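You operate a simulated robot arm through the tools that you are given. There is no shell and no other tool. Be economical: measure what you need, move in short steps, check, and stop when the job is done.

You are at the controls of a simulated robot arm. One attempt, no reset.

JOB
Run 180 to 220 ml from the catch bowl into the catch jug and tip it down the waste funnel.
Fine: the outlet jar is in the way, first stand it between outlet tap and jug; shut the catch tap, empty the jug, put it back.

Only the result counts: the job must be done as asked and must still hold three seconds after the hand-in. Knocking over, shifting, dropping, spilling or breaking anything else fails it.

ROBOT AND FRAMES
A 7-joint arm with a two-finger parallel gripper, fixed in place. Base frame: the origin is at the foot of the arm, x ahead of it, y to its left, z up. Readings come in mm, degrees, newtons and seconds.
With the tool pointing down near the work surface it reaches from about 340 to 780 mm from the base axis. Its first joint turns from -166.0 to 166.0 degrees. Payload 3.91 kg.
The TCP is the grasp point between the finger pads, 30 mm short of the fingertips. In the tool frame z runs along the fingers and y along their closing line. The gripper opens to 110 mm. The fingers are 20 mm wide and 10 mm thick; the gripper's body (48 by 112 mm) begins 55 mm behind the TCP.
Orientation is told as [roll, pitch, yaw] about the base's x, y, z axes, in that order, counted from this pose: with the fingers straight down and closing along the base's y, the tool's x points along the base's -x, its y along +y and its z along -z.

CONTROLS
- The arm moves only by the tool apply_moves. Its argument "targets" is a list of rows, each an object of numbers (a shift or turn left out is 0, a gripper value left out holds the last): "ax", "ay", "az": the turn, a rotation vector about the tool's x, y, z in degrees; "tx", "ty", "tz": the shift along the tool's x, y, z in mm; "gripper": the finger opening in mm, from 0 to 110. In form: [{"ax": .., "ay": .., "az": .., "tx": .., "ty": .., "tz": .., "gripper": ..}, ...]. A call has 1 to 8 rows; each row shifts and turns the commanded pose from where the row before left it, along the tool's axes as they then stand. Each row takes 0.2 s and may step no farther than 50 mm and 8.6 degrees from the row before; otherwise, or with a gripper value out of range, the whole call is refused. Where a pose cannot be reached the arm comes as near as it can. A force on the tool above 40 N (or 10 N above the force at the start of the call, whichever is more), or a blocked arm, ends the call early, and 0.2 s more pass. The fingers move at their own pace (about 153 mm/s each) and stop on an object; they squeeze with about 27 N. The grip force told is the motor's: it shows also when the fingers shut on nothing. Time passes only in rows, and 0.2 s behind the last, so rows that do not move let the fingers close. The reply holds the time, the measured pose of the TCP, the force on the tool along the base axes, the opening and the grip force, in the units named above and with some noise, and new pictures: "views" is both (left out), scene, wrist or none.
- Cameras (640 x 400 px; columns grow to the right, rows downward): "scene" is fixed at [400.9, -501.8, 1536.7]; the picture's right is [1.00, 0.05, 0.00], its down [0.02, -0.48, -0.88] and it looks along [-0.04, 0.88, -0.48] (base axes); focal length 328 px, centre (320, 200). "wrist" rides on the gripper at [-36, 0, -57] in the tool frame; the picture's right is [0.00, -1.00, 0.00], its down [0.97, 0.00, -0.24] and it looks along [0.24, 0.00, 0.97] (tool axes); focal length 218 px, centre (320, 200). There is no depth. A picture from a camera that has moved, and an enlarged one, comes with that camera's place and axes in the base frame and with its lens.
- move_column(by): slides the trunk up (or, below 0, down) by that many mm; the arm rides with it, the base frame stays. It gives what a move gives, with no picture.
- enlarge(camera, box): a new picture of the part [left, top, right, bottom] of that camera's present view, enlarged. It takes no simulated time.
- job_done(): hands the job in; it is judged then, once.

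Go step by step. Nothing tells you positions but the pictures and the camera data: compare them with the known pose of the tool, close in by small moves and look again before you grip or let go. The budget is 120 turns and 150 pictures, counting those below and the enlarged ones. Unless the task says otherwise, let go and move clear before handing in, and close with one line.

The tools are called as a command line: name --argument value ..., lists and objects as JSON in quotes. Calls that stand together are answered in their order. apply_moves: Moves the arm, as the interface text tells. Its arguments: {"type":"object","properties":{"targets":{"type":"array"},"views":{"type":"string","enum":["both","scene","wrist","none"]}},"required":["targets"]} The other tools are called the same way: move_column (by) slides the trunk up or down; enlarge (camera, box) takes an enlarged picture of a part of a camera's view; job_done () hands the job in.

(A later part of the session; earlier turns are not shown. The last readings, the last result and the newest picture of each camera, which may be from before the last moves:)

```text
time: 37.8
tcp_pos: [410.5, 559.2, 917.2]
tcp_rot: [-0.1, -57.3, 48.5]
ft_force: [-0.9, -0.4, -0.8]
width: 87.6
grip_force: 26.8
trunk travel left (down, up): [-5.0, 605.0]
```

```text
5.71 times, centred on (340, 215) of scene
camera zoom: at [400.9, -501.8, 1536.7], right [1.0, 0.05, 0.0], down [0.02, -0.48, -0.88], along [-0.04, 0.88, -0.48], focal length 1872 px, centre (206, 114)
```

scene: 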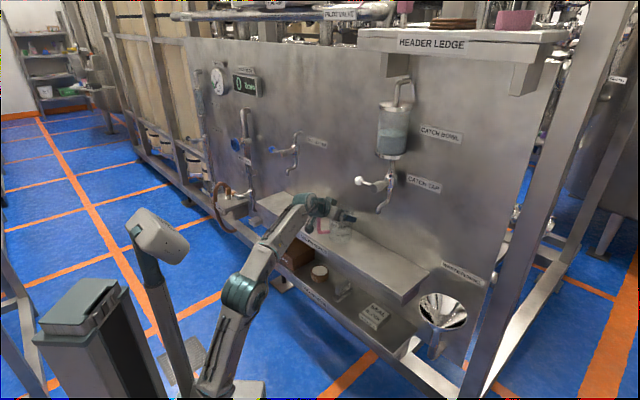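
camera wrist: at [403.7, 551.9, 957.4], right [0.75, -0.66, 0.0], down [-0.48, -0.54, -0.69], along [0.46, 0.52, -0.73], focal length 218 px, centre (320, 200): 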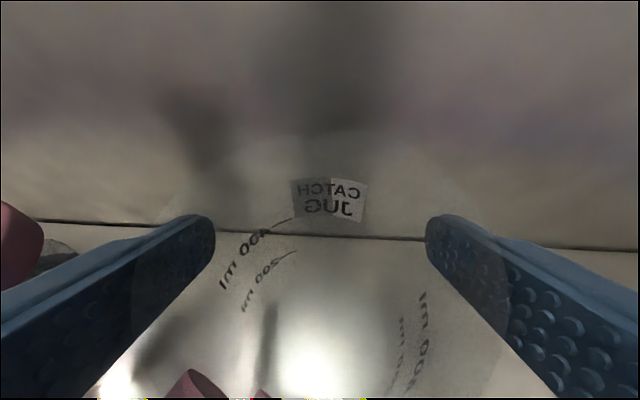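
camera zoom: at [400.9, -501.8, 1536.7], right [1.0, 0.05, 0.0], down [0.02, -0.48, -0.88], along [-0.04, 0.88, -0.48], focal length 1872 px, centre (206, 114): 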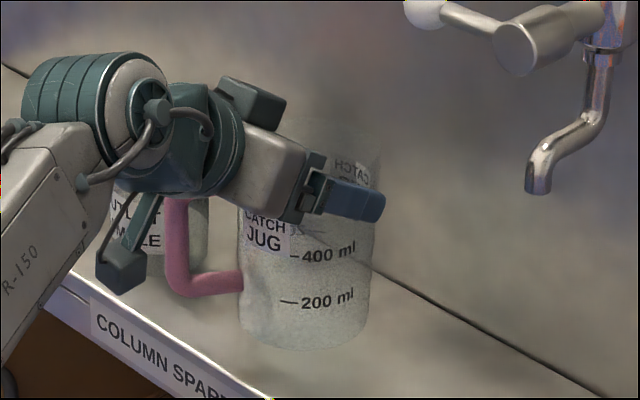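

apply_moves --targets '[{"ty": -43.7}, {"ty": -43.7}, {"ty": -43.7}, {"ty": -43.7}, {}]' --views "both"

enlarge --camera "scene" --box '[320, 170, 440, 260]'

```text
time: 39.0
tcp_pos: [542.4, 441.9, 914.9]
tcp_rot: [0.0, -57.4, 48.5]
ft_force: [-0.4, 0.1, -1.1]
width: 87.7
grip_force: 26.8
trunk travel left (down, up): [-5.0, 605.0]
camera wrist: at [521.6, 420.0, 975.9], right [0.75, -0.66, 0.0], down [-0.48, -0.54, -0.69], along [0.46, 0.52, -0.73], focal length 218 px, centre (320, 200)
```

scene: 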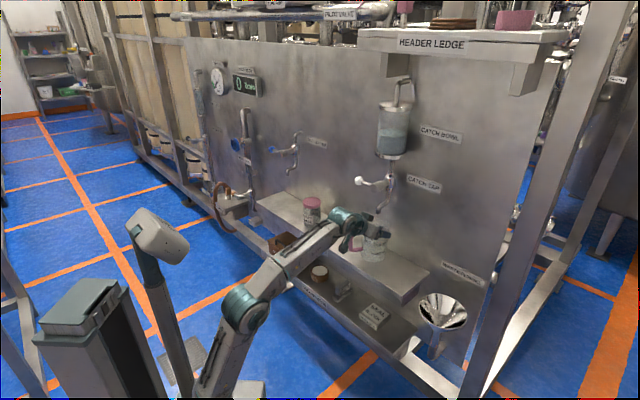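
wrist: 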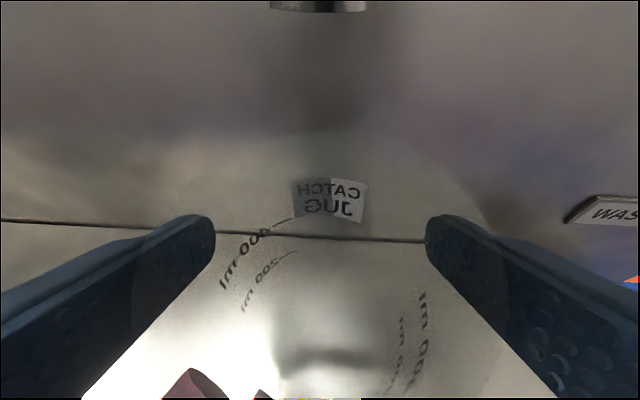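

```text
4.44 times, centred on (380, 215) of scene
camera zoom: at [400.9, -501.8, 1536.7], right [1.0, 0.05, 0.0], down [0.02, -0.48, -0.88], along [-0.04, 0.88, -0.48], focal length 1456 px, centre (53, 133)
```

zoom: 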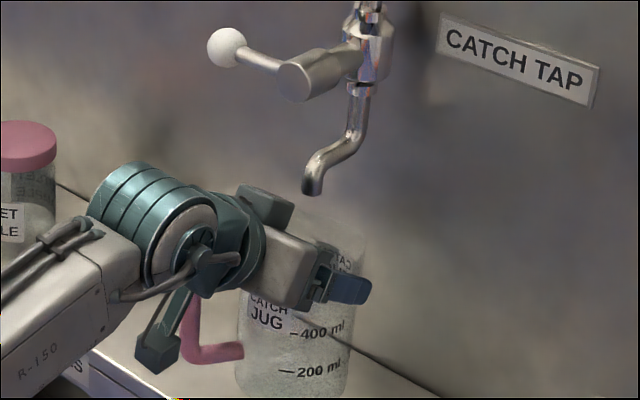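

The jug is under the spout, so I'll lower it onto the ledge.

apply_moves --targets '[{"tz": 4.3, "tx": 6.7}, {"tz": 4.3, "tx": 6.7}, {"tz": 1.1, "tx": 1.7}, {}]' --views "none"

```text
time: 40.0
tcp_pos: [541.6, 441.6, 897.2]
tcp_rot: [0.0, -57.4, 48.5]
ft_force: [0.1, -0.7, -1.2]
width: 87.3
grip_force: 26.7
trunk travel left (down, up): [-5.0, 605.0]
```

apply_moves --targets '[{"tz": 0.8, "tx": 1.3}, {}, {"tz": 0.5, "tx": 0.8}, {}]' --views "none"

```text
time: 41.0
tcp_pos: [542.3, 441.0, 895.8]
tcp_rot: [0.0, -57.4, 48.5]
ft_force: [1.8, 0.5, 6.4]
width: 87.5
grip_force: 27.3
trunk travel left (down, up): [-5.0, 605.0]
```

apply_moves --targets '[{"gripper": 98}, {"gripper": 109}, {}, {"tz": -25}, {"tz": -35}, {"tz": -40}, {"tz": -40}]' --views "both"

enlarge --camera "scene" --box '[320, 80, 460, 270]'

```text
time: 42.5
tcp_pos: [463.7, 354.9, 969.6]
tcp_rot: [0.0, -57.2, 48.4]
ft_force: [1.0, -0.6, -0.1]
width: 109.0
grip_force: 0.2
trunk travel left (down, up): [-5.0, 605.0]
camera wrist: at [443.5, 334.2, 1030.6], right [0.75, -0.66, 0.0], down [-0.48, -0.54, -0.69], along [0.46, 0.51, -0.73], focal length 218 px, centre (320, 200)
```

scene: 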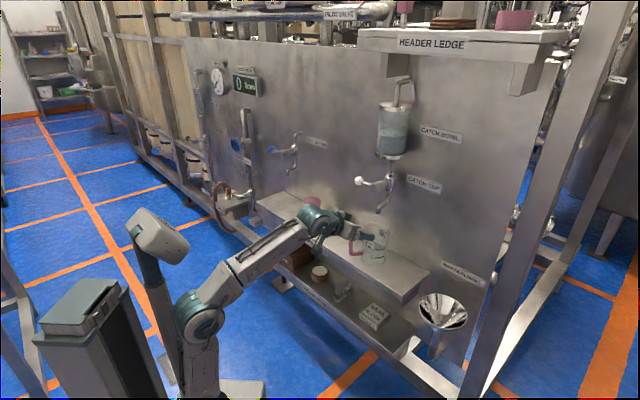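
wrist: 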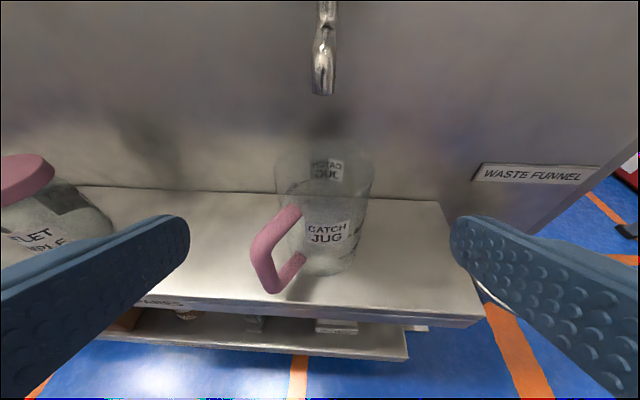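

```text
2.11 times, centred on (390, 175) of scene
camera zoom: at [400.9, -501.8, 1536.7], right [1.0, 0.05, 0.0], down [0.02, -0.48, -0.88], along [-0.04, 0.88, -0.48], focal length 690 px, centre (173, 253)
```

zoom: 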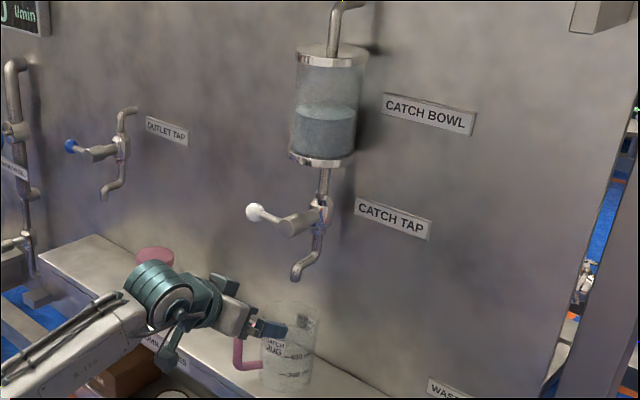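

The jug stands under the spout. To work the lever I'll raise the trunk, roll the gripper 90° so the fingers sit above and below the white knob, and use them to push it.

apply_moves --targets '[{"tz": -16.9, "tx": 10.7, "ty": 36}, {"tz": -16.9, "tx": 10.7, "ty": 36}]' --views "none"

move_column --by 200

apply_moves --targets '[{"az": -8.5}, {"az": -8.5}, {"az": -8.5}, {"az": -8.5}, {"az": -8.5}, {"az": -8.5}, {"az": -8.5}, {"az": -8.5}]' --views "scene"

```text
time: 43.1
tcp_pos: [383.0, 373.5, 969.7]
tcp_rot: [0.1, -57.4, 48.4]
ft_force: [0.6, -0.2, -0.4]
width: 109.1
grip_force: 0.1
trunk travel left (down, up): [-5.0, 605.0]
```

```text
time: 45.3
tcp_pos: [383.4, 373.3, 1169.6]
tcp_rot: [0.0, -57.4, 48.5]
ft_force: [0.0, 0.0, 0.2]
width: 109.1
grip_force: 0.1
trunk travel left (down, up): [-205.0, 405.0]
```

```text
time: 47.1
tcp_pos: [384.1, 374.2, 1168.9]
tcp_rot: [-55.4, -18.4, 126.3]
ft_force: [-0.4, 0.2, -0.7]
width: 108.9
grip_force: 0.2
trunk travel left (down, up): [-205.0, 405.0]
```

scene: 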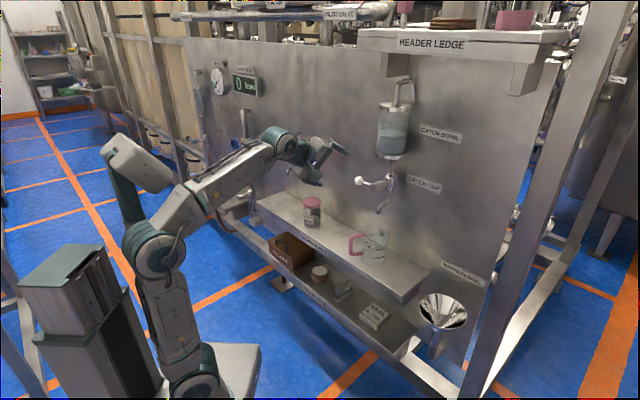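

apply_moves --targets '[{"az": -7.4}, {"az": -7.3}, {"az": -7.3, "gripper": 50}, {}]' --views "both"

```text
time: 48.1
tcp_pos: [383.7, 374.4, 1170.3]
tcp_rot: [-57.5, 0.0, 138.5]
ft_force: [-0.7, -0.3, -0.3]
width: 50.3
grip_force: 0.1
trunk travel left (down, up): [-205.0, 405.0]
camera wrist: at [323.7, 361.4, 1200.7], right [0.36, 0.4, 0.84], down [0.59, -0.79, 0.13], along [0.72, 0.45, -0.52], focal length 218 px, centre (320, 200)
```

scene: 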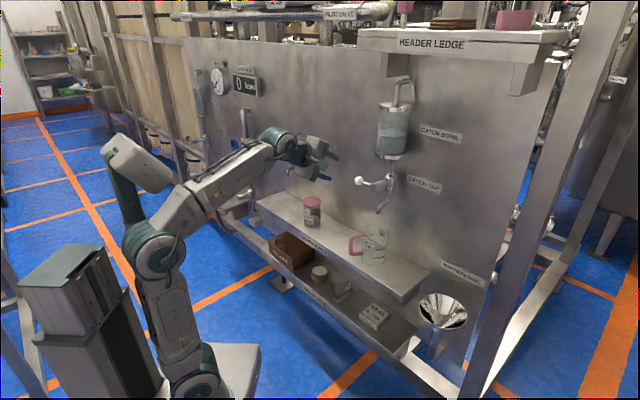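
wrist: 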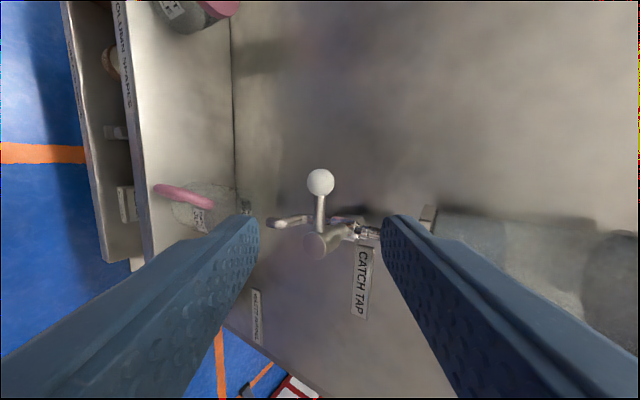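

The knob sits straight ahead on the tool axis, so I'll advance until the fingertips bracket it.

apply_moves --targets '[{"tz": 40, "tx": 0.5}, {"tz": 40, "tx": 0.5}, {"tz": 35, "tx": 0.5}, {"tz": 18, "tx": 0.5}, {}]' --views "both"

```text
time: 49.3
tcp_pos: [460.0, 456.0, 1097.3]
tcp_rot: [-57.4, -0.1, 138.5]
ft_force: [0.7, 0.3, -0.6]
width: 50.1
grip_force: 0.1
trunk travel left (down, up): [-205.0, 405.0]
camera wrist: at [400.1, 444.0, 1129.3], right [0.36, 0.4, 0.84], down [0.59, -0.79, 0.13], along [0.72, 0.45, -0.52], focal length 218 px, centre (320, 200)
```

scene: 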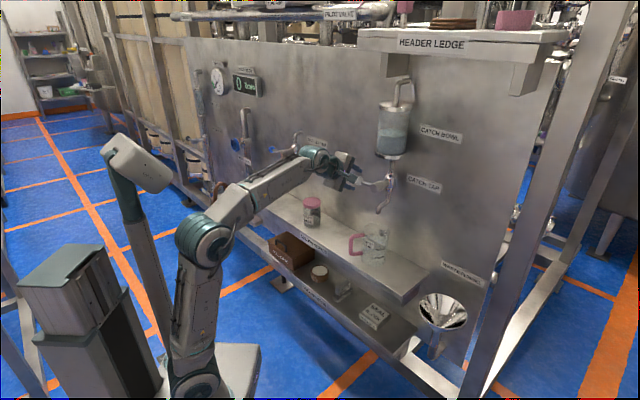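
wrist: 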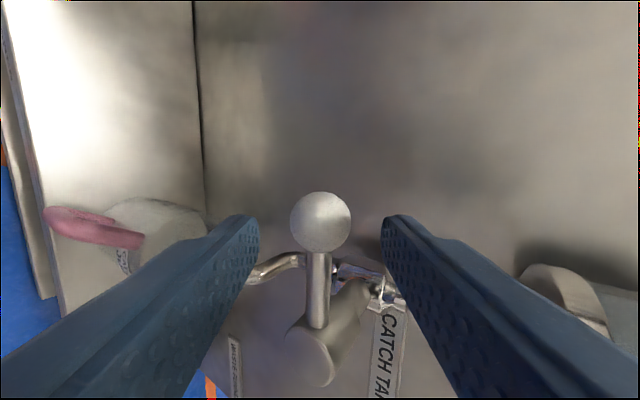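

apply_moves --targets '[{"tz": 11}, {"tz": 11}, {}]' --views "wrist"

enlarge --camera "scene" --box '[310, 130, 450, 220]'

```text
time: 50.1
tcp_pos: [471.9, 470.7, 1085.5]
tcp_rot: [-57.4, 0.1, 138.5]
ft_force: [0.7, -0.4, -0.8]
width: 50.3
grip_force: 0.1
trunk travel left (down, up): [-205.0, 405.0]
camera wrist: at [412.2, 458.4, 1117.2], right [0.36, 0.4, 0.84], down [0.59, -0.79, 0.13], along [0.72, 0.45, -0.52], focal length 218 px, centre (320, 200)
```

wrist: 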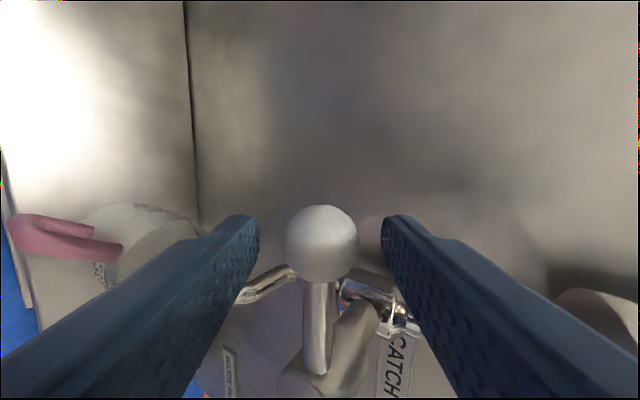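

```text
4.44 times, centred on (380, 175) of scene
camera zoom: at [400.9, -501.8, 1536.7], right [1.0, 0.05, 0.0], down [0.02, -0.48, -0.88], along [-0.04, 0.88, -0.48], focal length 1456 px, centre (53, 311)
```

zoom: 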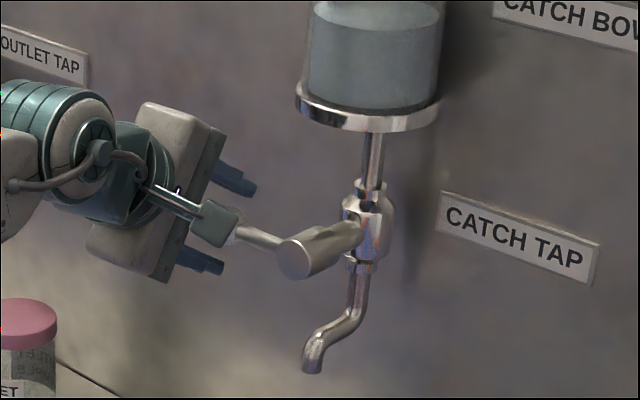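

The fingertips bracket the knob. I'll narrow the gap and try a small downward push.

apply_moves --targets '[{"gripper": 34, "tz": 3}, {}, {"ty": 10.1, "tz": 6.4, "tx": 1}, {"ty": 10.1, "tz": 6.4, "tx": 3}]' --views "wrist"

enlarge --camera "scene" --box '[320, 100, 450, 280]'

```text
time: 51.3
tcp_pos: [473.7, 472.1, 1076.0]
tcp_rot: [-59.3, 0.1, 138.7]
ft_force: [4.8, 9.1, 22.6]
width: 45.8
grip_force: 12.4
trunk travel left (down, up): [-205.0, 405.0]
stopped in row 4: the force on the tool passed its limit (the readings are from after the stop); the commanded pose is now the measured one
camera wrist: at [413.1, 457.9, 1104.3], right [0.34, 0.38, 0.86], down [0.59, -0.8, 0.12], along [0.73, 0.47, -0.5], focal length 218 px, centre (320, 200)
```

wrist: 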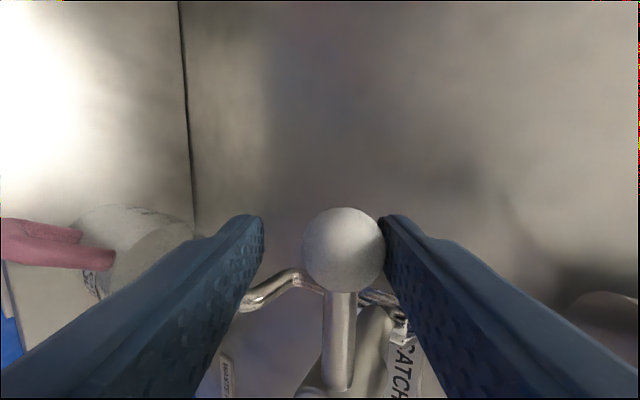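

```text
2.22 times, centred on (385, 190) of scene
camera zoom: at [400.9, -501.8, 1536.7], right [1.0, 0.05, 0.0], down [0.02, -0.48, -0.88], along [-0.04, 0.88, -0.48], focal length 728 px, centre (176, 222)
```

zoom: 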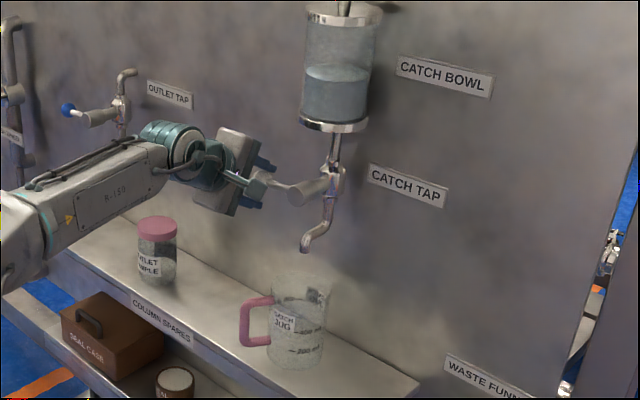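

The downward push was blocked at 23–40 N and the lever didn't move. I'll re-centre and try upward.

apply_moves --targets '[{"ty": -8, "tz": -5.1, "ax": -1.9}, {}, {"gripper": 36}, {}]' --views "wrist"

```text
time: 52.3
tcp_pos: [472.6, 471.5, 1078.7]
tcp_rot: [-56.6, 0.2, 138.7]
ft_force: [1.8, 9.8, 10.7]
width: 42.4
grip_force: 6.0
trunk travel left (down, up): [-205.0, 405.0]
camera wrist: at [414.8, 459.0, 1109.8], right [0.36, 0.41, 0.83], down [0.6, -0.79, 0.13], along [0.72, 0.45, -0.53], focal length 218 px, centre (320, 200)
```

wrist: 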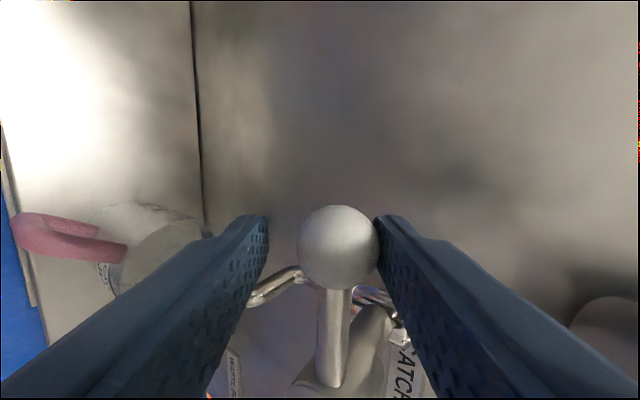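

apply_moves --targets '[{"ty": -7}, {}, {"gripper": 34}, {}]' --views "wrist"

```text
time: 53.3
tcp_pos: [478.1, 472.7, 1083.5]
tcp_rot: [-56.6, 0.0, 138.6]
ft_force: [0.5, -0.4, 1.1]
width: 34.2
grip_force: 0.1
trunk travel left (down, up): [-205.0, 405.0]
camera wrist: at [418.7, 460.4, 1115.7], right [0.36, 0.41, 0.83], down [0.6, -0.79, 0.13], along [0.72, 0.45, -0.53], focal length 218 px, centre (320, 200)
```

wrist: 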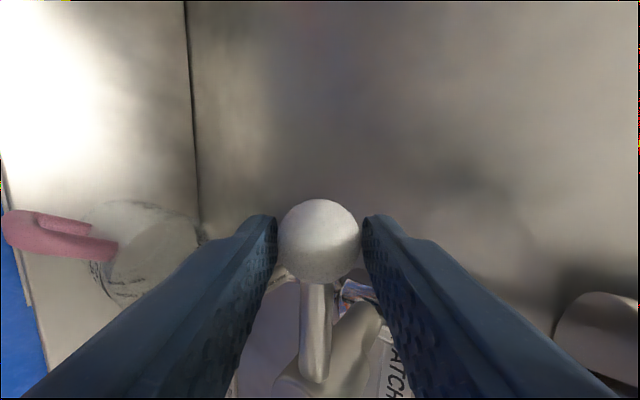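

apply_moves --targets '[{"ty": -5, "tz": -3.2}, {"ty": -5, "tz": -3.2}, {"ty": -5, "tz": -3.2, "tx": 1}]' --views "wrist"

enlarge --camera "scene" --box '[320, 100, 450, 280]'

```text
time: 54.1
tcp_pos: [478.1, 472.6, 1103.8]
tcp_rot: [-56.7, 0.0, 138.6]
ft_force: [-1.8, -0.9, 0.1]
width: 34.7
grip_force: 1.0
trunk travel left (down, up): [-205.0, 405.0]
camera wrist: at [419.1, 460.6, 1134.8], right [0.36, 0.41, 0.84], down [0.6, -0.79, 0.13], along [0.72, 0.45, -0.53], focal length 218 px, centre (320, 200)
```

wrist: 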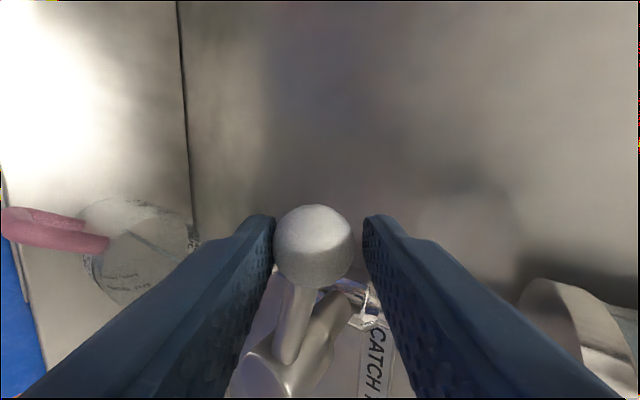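

```text
2.22 times, centred on (385, 190) of scene
camera zoom: at [400.9, -501.8, 1536.7], right [1.0, 0.05, 0.0], down [0.02, -0.48, -0.88], along [-0.04, 0.88, -0.48], focal length 728 px, centre (176, 222)
```

zoom: 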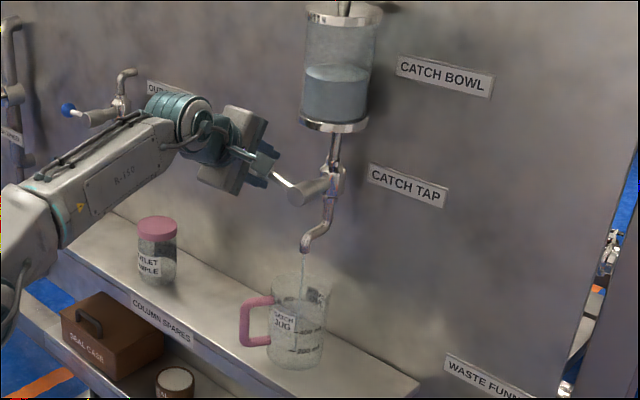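

Pushing up opens the tap and the stream runs into the jug. I'll let it run briefly and watch the level.

apply_moves --targets '[{}, {}, {}, {}]' --views "none"

enlarge --camera "scene" --box '[345, 205, 405, 275]'

enlarge --camera "scene" --box '[360, 90, 420, 170]'

```text
time: 55.1
tcp_pos: [478.1, 472.9, 1102.5]
tcp_rot: [-56.5, -0.1, 138.6]
ft_force: [0.2, 0.9, -0.2]
width: 34.0
grip_force: 0.1
trunk travel left (down, up): [-205.0, 405.0]
```

```text
5.71 times, centred on (375, 240) of scene
camera zoom: at [400.9, -501.8, 1536.7], right [1.0, 0.05, 0.0], down [0.02, -0.48, -0.88], along [-0.04, 0.88, -0.48], focal length 1872 px, centre (6, -29)
```

zoom: 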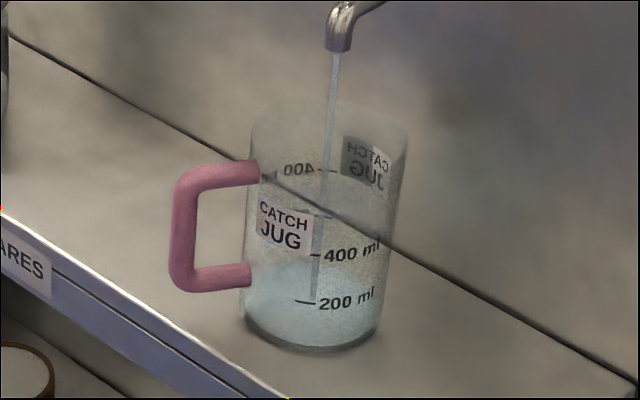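

```text
5.00 times, centred on (390, 130) of scene
camera zoom: at [400.9, -501.8, 1536.7], right [1.0, 0.05, 0.0], down [0.02, -0.48, -0.88], along [-0.04, 0.88, -0.48], focal length 1638 px, centre (-30, 550)
```

zoom: 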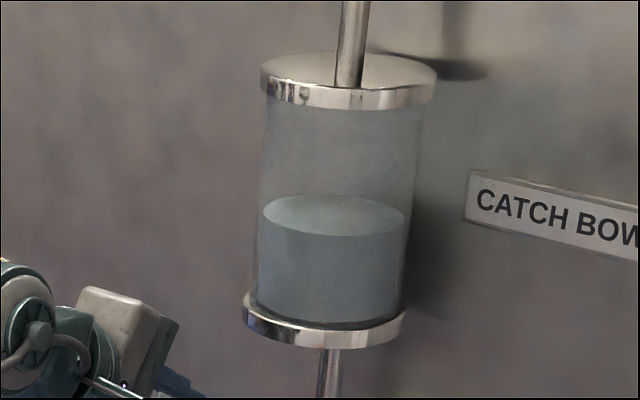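

enlarge --camera "scene" --box '[364, 240, 394, 270]'

```text
13.33 times, centred on (379, 255) of scene
camera zoom: at [400.9, -501.8, 1536.7], right [1.0, 0.05, 0.0], down [0.02, -0.48, -0.88], along [-0.04, 0.88, -0.48], focal length 4368 px, centre (-467, -533)
```

zoom: 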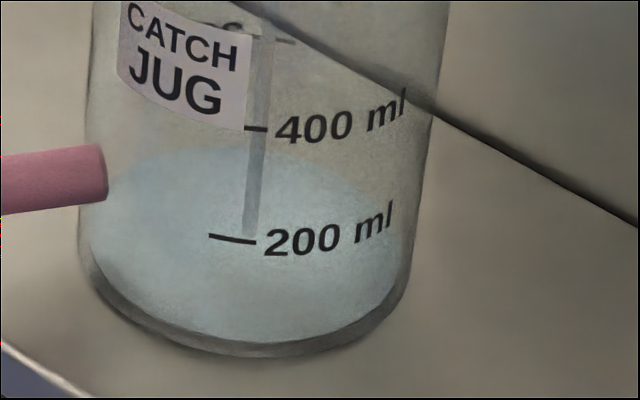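

I estimate about 40 ml so far. I'll wait 2 s more and measure the rate.

apply_moves --targets '[{}, {}, {}, {}, {}, {}, {}, {}]' --views "none"

enlarge --camera "scene" --box '[364, 240, 394, 270]'

```text
time: 56.9
tcp_pos: [478.7, 472.8, 1102.2]
tcp_rot: [-56.6, 0.0, 138.7]
ft_force: [-0.7, 0.1, -0.4]
width: 34.5
grip_force: 0.2
trunk travel left (down, up): [-205.0, 405.0]
```

```text
13.33 times, centred on (379, 255) of scene
camera zoom: at [400.9, -501.8, 1536.7], right [1.0, 0.05, 0.0], down [0.02, -0.48, -0.88], along [-0.04, 0.88, -0.48], focal length 4368 px, centre (-467, -533)
```

zoom: 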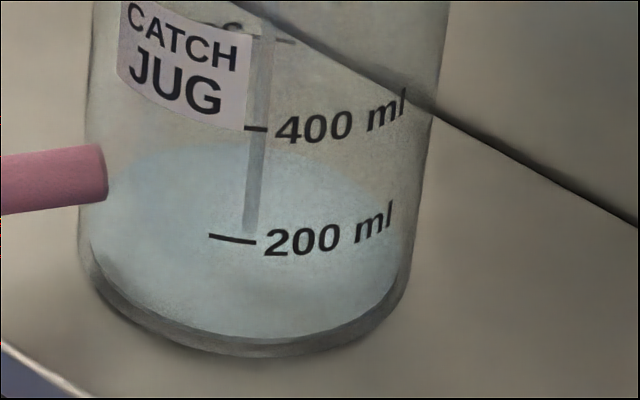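

The flow is only a few ml/s at this opening, so I'll open further along the arc.

apply_moves --targets '[{"ty": -8, "tz": -5.1, "tx": 3}, {"ty": -8, "tz": -5.1, "tx": 4}, {}, {}, {}]' --views "wrist"

enlarge --camera "scene" --box '[364, 240, 394, 270]'

```text
time: 58.1
tcp_pos: [483.7, 469.0, 1122.6]
tcp_rot: [-56.5, 0.1, 138.6]
ft_force: [-0.1, 0.0, 1.0]
width: 34.1
grip_force: 0.5
trunk travel left (down, up): [-205.0, 405.0]
camera wrist: at [424.9, 456.8, 1153.4], right [0.36, 0.41, 0.84], down [0.6, -0.79, 0.13], along [0.72, 0.45, -0.53], focal length 218 px, centre (320, 200)
```

wrist: 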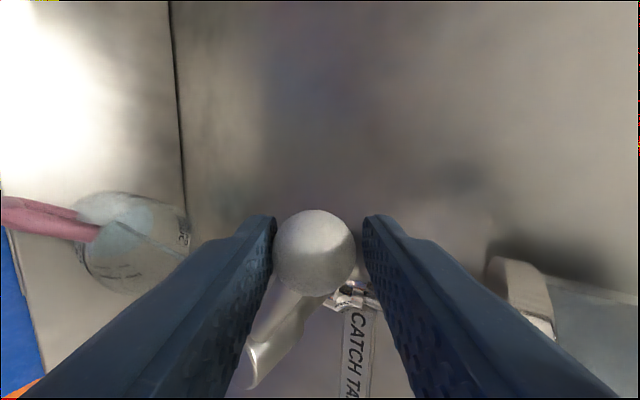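

```text
13.33 times, centred on (379, 255) of scene
camera zoom: at [400.9, -501.8, 1536.7], right [1.0, 0.05, 0.0], down [0.02, -0.48, -0.88], along [-0.04, 0.88, -0.48], focal length 4368 px, centre (-467, -533)
```

zoom: 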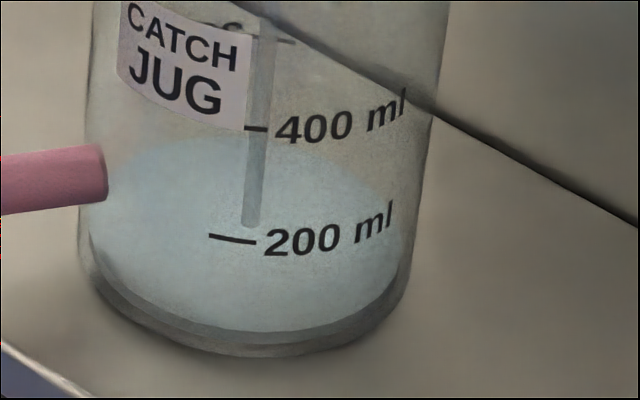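

About 36 ml now, at roughly 10 ml/s. I'll open slightly more and keep watching.

apply_moves --targets '[{"ty": -9, "tz": -5.7, "tx": 6}, {}, {}, {}, {}, {}, {}, {}]' --views "none"

enlarge --camera "scene" --box '[364, 240, 394, 270]'

```text
time: 59.9
tcp_pos: [488.7, 464.4, 1133.1]
tcp_rot: [-56.6, -0.1, 138.6]
ft_force: [-0.3, -1.2, -1.8]
width: 34.8
grip_force: 0.7
trunk travel left (down, up): [-205.0, 405.0]
```

```text
13.33 times, centred on (379, 255) of scene
camera zoom: at [400.9, -501.8, 1536.7], right [1.0, 0.05, 0.0], down [0.02, -0.48, -0.88], along [-0.04, 0.88, -0.48], focal length 4368 px, centre (-467, -533)
```

zoom: 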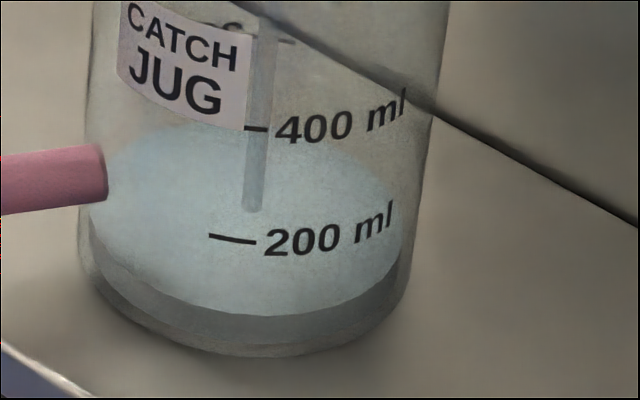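

Rate is about 15 ml/s, with around 9 s remaining. I'll wait about 5 s.

apply_moves --targets '[{}, {}, {}, {}, {}, {}, {}, {}]' --views "none"

apply_moves --targets '[{}, {}, {}, {}, {}, {}, {}, {}]' --views "none"

enlarge --camera "scene" --box '[364, 240, 394, 270]'

```text
time: 61.7
tcp_pos: [489.3, 466.0, 1132.9]
tcp_rot: [-56.5, 0.0, 138.6]
ft_force: [-1.1, -1.3, -0.1]
width: 34.3
grip_force: 0.8
trunk travel left (down, up): [-205.0, 405.0]
```

```text
time: 63.5
tcp_pos: [488.3, 465.1, 1132.9]
tcp_rot: [-56.6, 0.0, 138.6]
ft_force: [-0.3, -1.0, 0.1]
width: 34.1
grip_force: 0.3
trunk travel left (down, up): [-205.0, 405.0]
```

```text
13.33 times, centred on (379, 255) of scene
camera zoom: at [400.9, -501.8, 1536.7], right [1.0, 0.05, 0.0], down [0.02, -0.48, -0.88], along [-0.04, 0.88, -0.48], focal length 4368 px, centre (-467, -533)
```

zoom: 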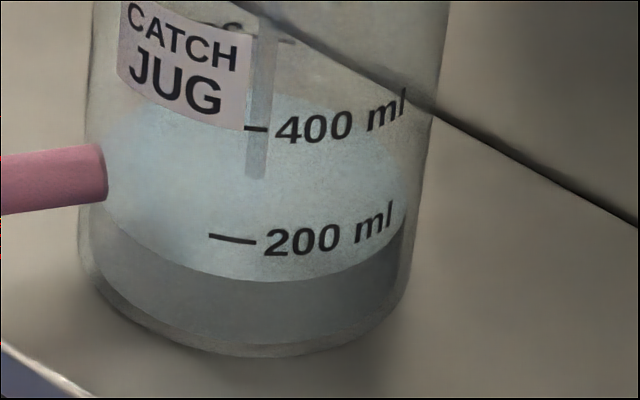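

apply_moves --targets '[{}, {}, {}, {}, {}, {}, {}, {}]' --views "none"

enlarge --camera "scene" --box '[364, 240, 394, 270]'

```text
time: 65.3
tcp_pos: [490.0, 465.1, 1132.9]
tcp_rot: [-56.6, 0.0, 138.5]
ft_force: [-1.6, 0.4, -1.2]
width: 34.4
grip_force: 0.3
trunk travel left (down, up): [-205.0, 405.0]
```

```text
13.33 times, centred on (379, 255) of scene
camera zoom: at [400.9, -501.8, 1536.7], right [1.0, 0.05, 0.0], down [0.02, -0.48, -0.88], along [-0.04, 0.88, -0.48], focal length 4368 px, centre (-467, -533)
```

zoom: 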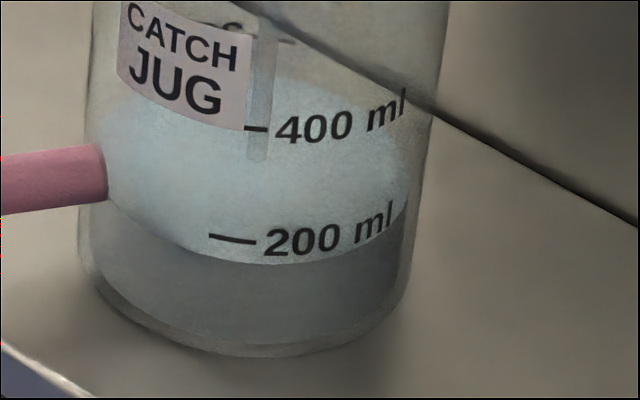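

apply_moves --targets '[{}, {}, {}, {}]' --views "none"

apply_moves --targets '[{}, {}, {}, {"ty": 11, "tz": 7, "tx": -6}, {"ty": 11, "tz": 7, "tx": -4}, {"ty": 11, "tz": 7, "tx": -3}, {"ty": 11, "tz": 7, "tx": -1}]' --views "wrist"

enlarge --camera "scene" --box '[364, 240, 394, 270]'

enlarge --camera "scene" --box '[320, 140, 420, 240]'

```text
time: 66.3
tcp_pos: [489.0, 465.1, 1131.6]
tcp_rot: [-56.5, 0.0, 138.7]
ft_force: [0.4, -0.4, 0.1]
width: 34.3
grip_force: 0.5
trunk travel left (down, up): [-205.0, 405.0]
```

```text
time: 67.9
tcp_pos: [477.4, 473.0, 1079.4]
tcp_rot: [-56.7, 0.1, 138.6]
ft_force: [1.4, -0.1, 2.2]
width: 35.5
grip_force: 1.3
trunk travel left (down, up): [-205.0, 405.0]
camera wrist: at [418.5, 461.1, 1111.4], right [0.36, 0.41, 0.84], down [0.59, -0.79, 0.13], along [0.72, 0.45, -0.53], focal length 218 px, centre (320, 200)
```

wrist: 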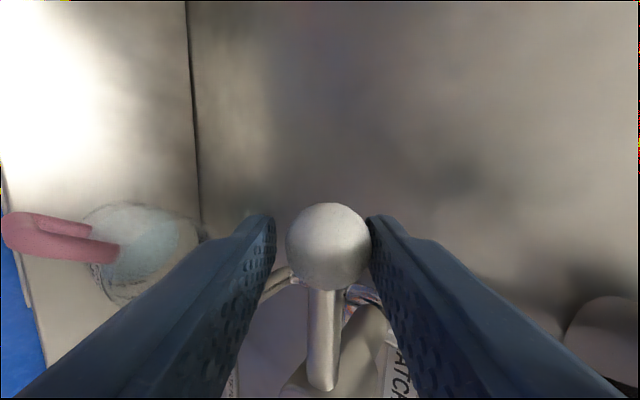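

```text
13.33 times, centred on (379, 255) of scene
camera zoom: at [400.9, -501.8, 1536.7], right [1.0, 0.05, 0.0], down [0.02, -0.48, -0.88], along [-0.04, 0.88, -0.48], focal length 4368 px, centre (-467, -533)
```

zoom: 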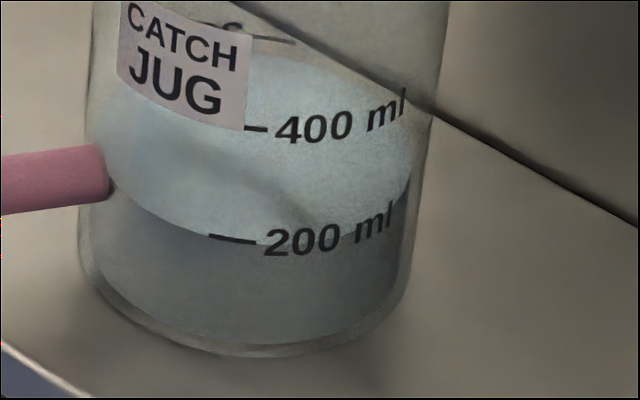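

```text
4.00 times, centred on (370, 190) of scene
camera zoom: at [400.9, -501.8, 1536.7], right [1.0, 0.05, 0.0], down [0.02, -0.48, -0.88], along [-0.04, 0.88, -0.48], focal length 1310 px, centre (120, 240)
```

zoom: 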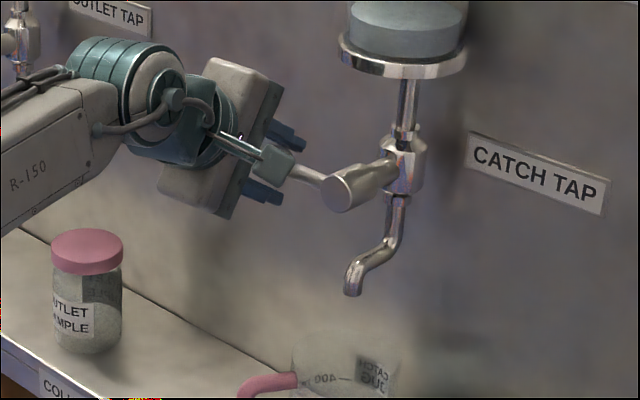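

The stream has stopped with the level at about 195–200 ml. I'll press the lever gently to its stop, recentre and back off.

apply_moves --targets '[{"ty": 2, "tz": 1.2}, {}, {"ty": -5, "tz": -3, "gripper": 40}, {"gripper": 46}, {"tz": -10}, {"tz": -30}, {"tz": -40}, {"tz": -40}]' --views "both"

enlarge --camera "scene" --box '[364, 240, 394, 270]'

enlarge --camera "scene" --box '[320, 140, 420, 240]'

```text
time: 69.7
tcp_pos: [411.6, 399.1, 1150.0]
tcp_rot: [-56.6, 0.0, 138.5]
ft_force: [0.6, 0.0, 0.2]
width: 46.2
grip_force: 0.0
trunk travel left (down, up): [-205.0, 405.0]
camera wrist: at [352.2, 386.5, 1181.0], right [0.36, 0.41, 0.83], down [0.6, -0.79, 0.13], along [0.72, 0.45, -0.53], focal length 218 px, centre (320, 200)
```

scene: 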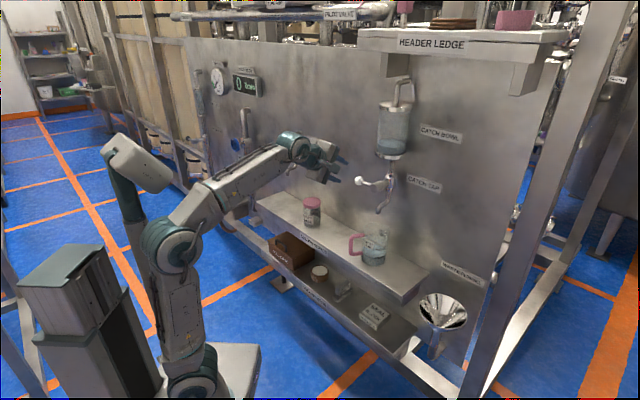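
wrist: 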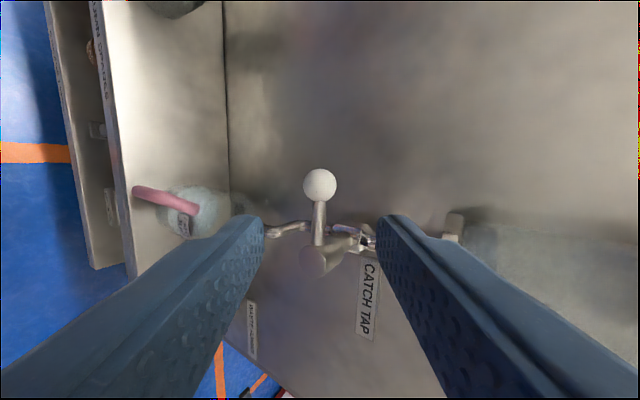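

```text
13.33 times, centred on (379, 255) of scene
camera zoom: at [400.9, -501.8, 1536.7], right [1.0, 0.05, 0.0], down [0.02, -0.48, -0.88], along [-0.04, 0.88, -0.48], focal length 4368 px, centre (-467, -533)
```

zoom: 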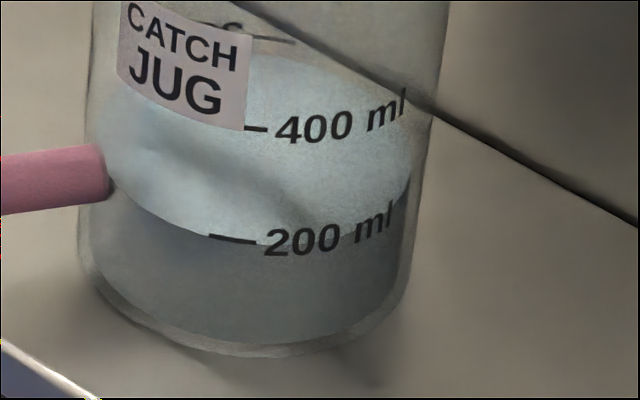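

```text
4.00 times, centred on (370, 190) of scene
camera zoom: at [400.9, -501.8, 1536.7], right [1.0, 0.05, 0.0], down [0.02, -0.48, -0.88], along [-0.04, 0.88, -0.48], focal length 1310 px, centre (120, 240)
```

zoom: 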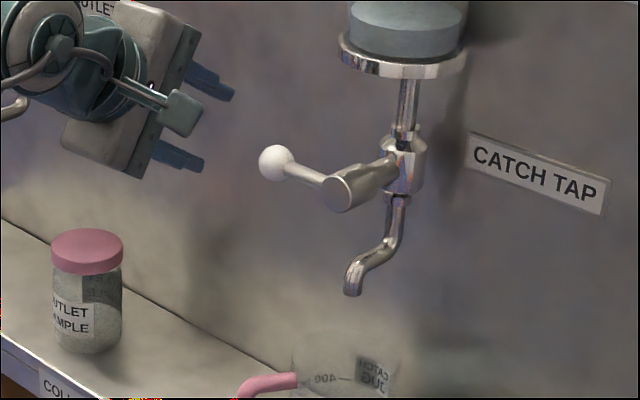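

The tap is shut and steady with about 197 ml in the jug. I'll roll the gripper back and also test how far it can roll the other way for pouring.

apply_moves --targets '[{"az": 8.5, "gripper": 110, "tz": -10}, {"az": 8.5}, {"az": 8.5}, {"az": 8.5}, {"az": 8.5}, {"az": 8.5}, {"az": 8.5}, {"az": 8.5}]' --views "none"

apply_moves --targets '[{"az": 7.4}, {"az": 7.3}, {"az": 7.3}, {"az": 8}, {"az": 8}, {"az": 8}, {"az": 8}, {"az": 8}]' --views "none"

apply_moves --targets '[{"az": 8}, {"az": 8}, {"az": 8}, {"az": 8}, {"az": 8}, {"az": 8}, {"az": 8}, {"az": 8}]' --views "scene"

```text
time: 71.5
tcp_pos: [406.0, 391.9, 1154.2]
tcp_rot: [-29.5, -50.8, 84.7]
ft_force: [-0.3, 0.8, 0.2]
width: 109.9
grip_force: 0.1
trunk travel left (down, up): [-205.0, 405.0]
```

```text
time: 73.3
tcp_pos: [405.2, 392.7, 1155.1]
tcp_rot: [44.4, -39.7, -8.3]
ft_force: [0.4, 0.5, 0.2]
width: 110.1
grip_force: 0.0
trunk travel left (down, up): [-205.0, 405.0]
```

```text
time: 75.1
tcp_pos: [405.6, 391.3, 1154.7]
tcp_rot: [55.8, 11.7, -49.2]
ft_force: [-0.1, 0.0, 0.8]
width: 110.3
grip_force: 0.0
trunk travel left (down, up): [-205.0, 405.0]
```

scene: 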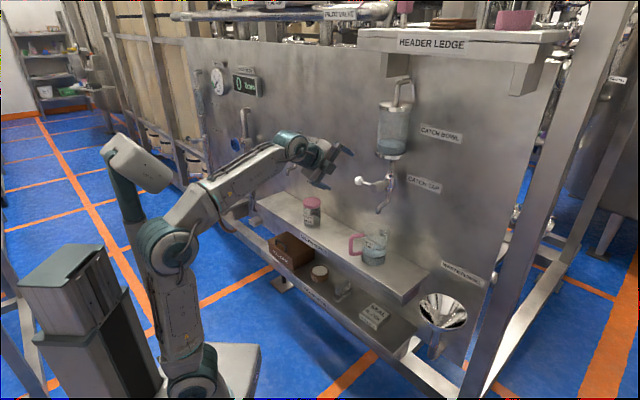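

Rolling to +104° works. I'll roll back to level and lower the trunk again.

apply_moves --targets '[{"az": -8}, {"az": -8}, {"az": -8}, {"az": -8}, {"az": -8}, {"az": -8}, {"az": -8}, {"az": -8}]' --views "none"

apply_moves --targets '[{"az": -8}, {"az": -8}, {"az": -8}, {"az": -8}, {"az": -8}, {"tz": -20}, {}]' --views "none"

move_column --by -200

```text
time: 76.9
tcp_pos: [404.3, 392.5, 1155.0]
tcp_rot: [44.2, -39.9, -7.9]
ft_force: [0.4, 0.6, 0.1]
width: 109.8
grip_force: 0.0
trunk travel left (down, up): [-205.0, 405.0]
```

```text
time: 78.5
tcp_pos: [393.2, 378.8, 1167.2]
tcp_rot: [-0.1, -56.6, 48.8]
ft_force: [-0.8, -0.6, 0.4]
width: 109.9
grip_force: 0.0
trunk travel left (down, up): [-205.0, 405.0]
```

```text
time: 80.6
tcp_pos: [393.7, 379.6, 967.0]
tcp_rot: [-0.2, -56.6, 48.7]
ft_force: [0.2, 0.1, -0.1]
width: 110.1
grip_force: 0.1
trunk travel left (down, up): [-5.0, 605.0]
```

apply_moves --targets '[{"ay": -0.8}, {"ty": -23.6, "tz": 20, "tx": -5.8}, {"ty": -23.5, "tz": 20, "tx": -5.8}, {"ty": -23.5, "tz": 20, "tx": -5.8}, {}]' --views "both"

```text
time: 81.8
tcp_pos: [489.0, 377.4, 949.3]
tcp_rot: [-0.1, -57.5, 48.7]
ft_force: [-0.1, 0.3, -0.1]
width: 110.1
grip_force: 0.0
trunk travel left (down, up): [-5.0, 605.0]
camera wrist: at [469.0, 354.5, 1009.5], right [0.75, -0.66, 0.0], down [-0.48, -0.54, -0.69], along [0.46, 0.52, -0.73], focal length 218 px, centre (320, 200)
```

scene: 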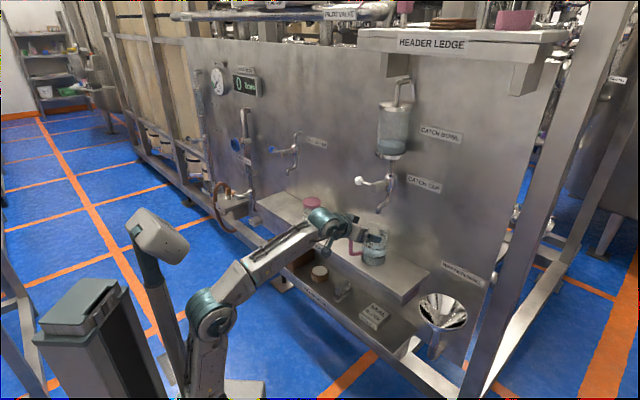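
wrist: 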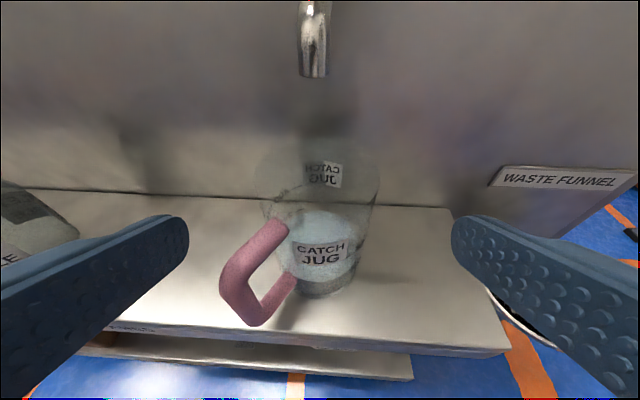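

apply_moves --targets '[{"tz": 30, "ty": 2}, {"tz": 30}, {"tz": 25}, {"tz": 13.5}, {}]' --views "wrist"

enlarge --camera "scene" --box '[320, 190, 420, 270]'

```text
time: 83.0
tcp_pos: [542.4, 440.7, 894.4]
tcp_rot: [-0.1, -57.4, 48.8]
ft_force: [0.4, -0.1, 0.6]
width: 109.9
grip_force: 0.2
trunk travel left (down, up): [-5.0, 605.0]
camera wrist: at [522.1, 419.2, 956.5], right [0.75, -0.66, 0.0], down [-0.48, -0.54, -0.69], along [0.46, 0.52, -0.72], focal length 218 px, centre (320, 200)
```

wrist: 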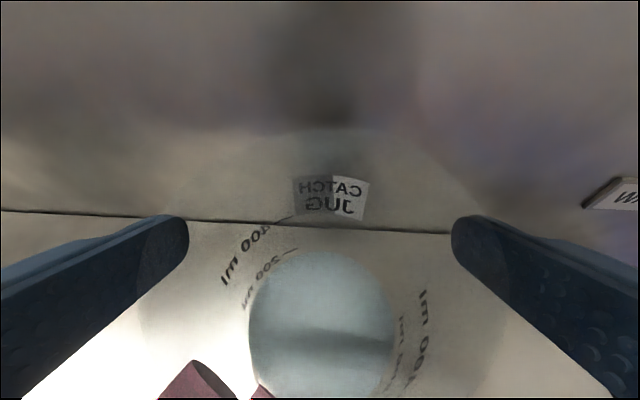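

```text
5.00 times, centred on (370, 230) of scene
camera zoom: at [400.9, -501.8, 1536.7], right [1.0, 0.05, 0.0], down [0.02, -0.48, -0.88], along [-0.04, 0.88, -0.48], focal length 1638 px, centre (70, 50)
```

zoom: 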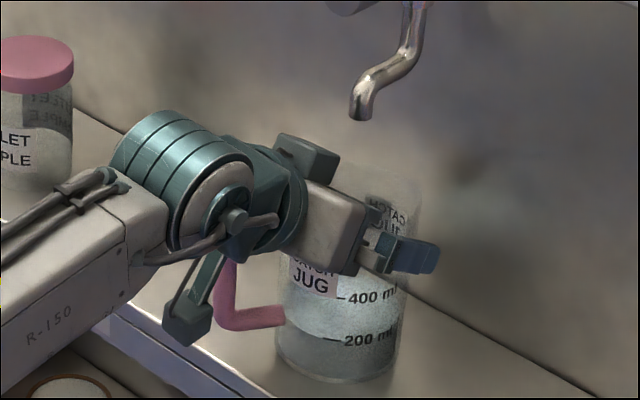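

apply_moves --targets '[{"gripper": 96}, {"gripper": 80}, {"gripper": 60}, {}, {"tz": -5.4, "tx": -8.4}, {"tz": -5.4, "tx": -8.4}, {}]' --views "wrist"

enlarge --camera "scene" --box '[320, 190, 420, 270]'

```text
time: 84.6
tcp_pos: [542.3, 441.8, 916.0]
tcp_rot: [0.1, -57.4, 48.7]
ft_force: [-0.4, 0.1, -2.7]
width: 87.5
grip_force: 27.1
trunk travel left (down, up): [-5.0, 605.0]
camera wrist: at [522.2, 419.8, 976.6], right [0.75, -0.66, 0.0], down [-0.48, -0.54, -0.69], along [0.46, 0.52, -0.73], focal length 218 px, centre (320, 200)
```

wrist: 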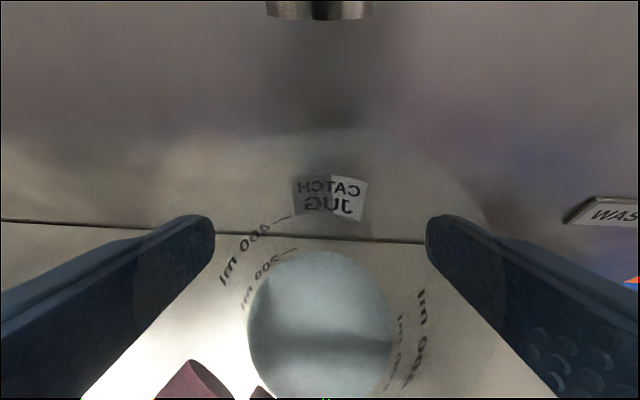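

```text
5.00 times, centred on (370, 230) of scene
camera zoom: at [400.9, -501.8, 1536.7], right [1.0, 0.05, 0.0], down [0.02, -0.48, -0.88], along [-0.04, 0.88, -0.48], focal length 1638 px, centre (70, 50)
```

zoom: 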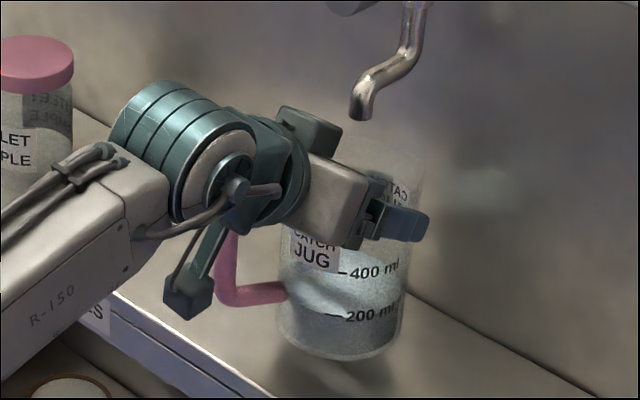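

The force reading rose by about 1.7–2 N, which fits roughly 190 ml. I'll slide sideways clear of the tap.

apply_moves --targets '[{"ty": -15}, {"ty": -25}, {"ty": -25}, {"ty": -25}, {"ty": -25}, {"ty": -15}, {}]' --views "scene"

move_column --by 150

```text
time: 86.2
tcp_pos: [639.1, 356.6, 916.1]
tcp_rot: [0.0, -57.4, 48.6]
ft_force: [0.0, 1.0, -2.7]
width: 87.8
grip_force: 27.1
trunk travel left (down, up): [-5.0, 605.0]
```

scene: 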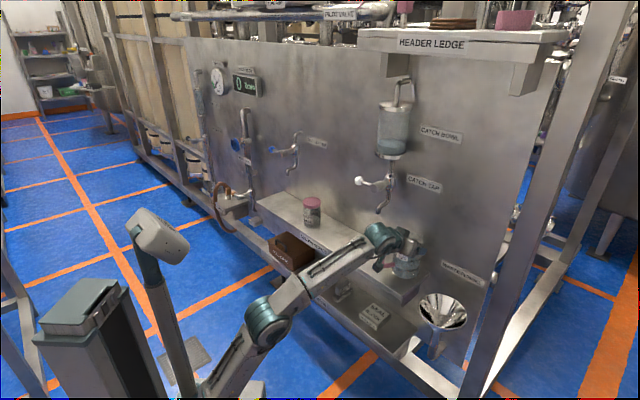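

```text
time: 88.0
tcp_pos: [639.3, 356.0, 1066.1]
tcp_rot: [0.1, -57.4, 48.7]
ft_force: [-0.9, 1.2, -3.1]
width: 87.7
grip_force: 26.3
trunk travel left (down, up): [-155.0, 455.0]
```

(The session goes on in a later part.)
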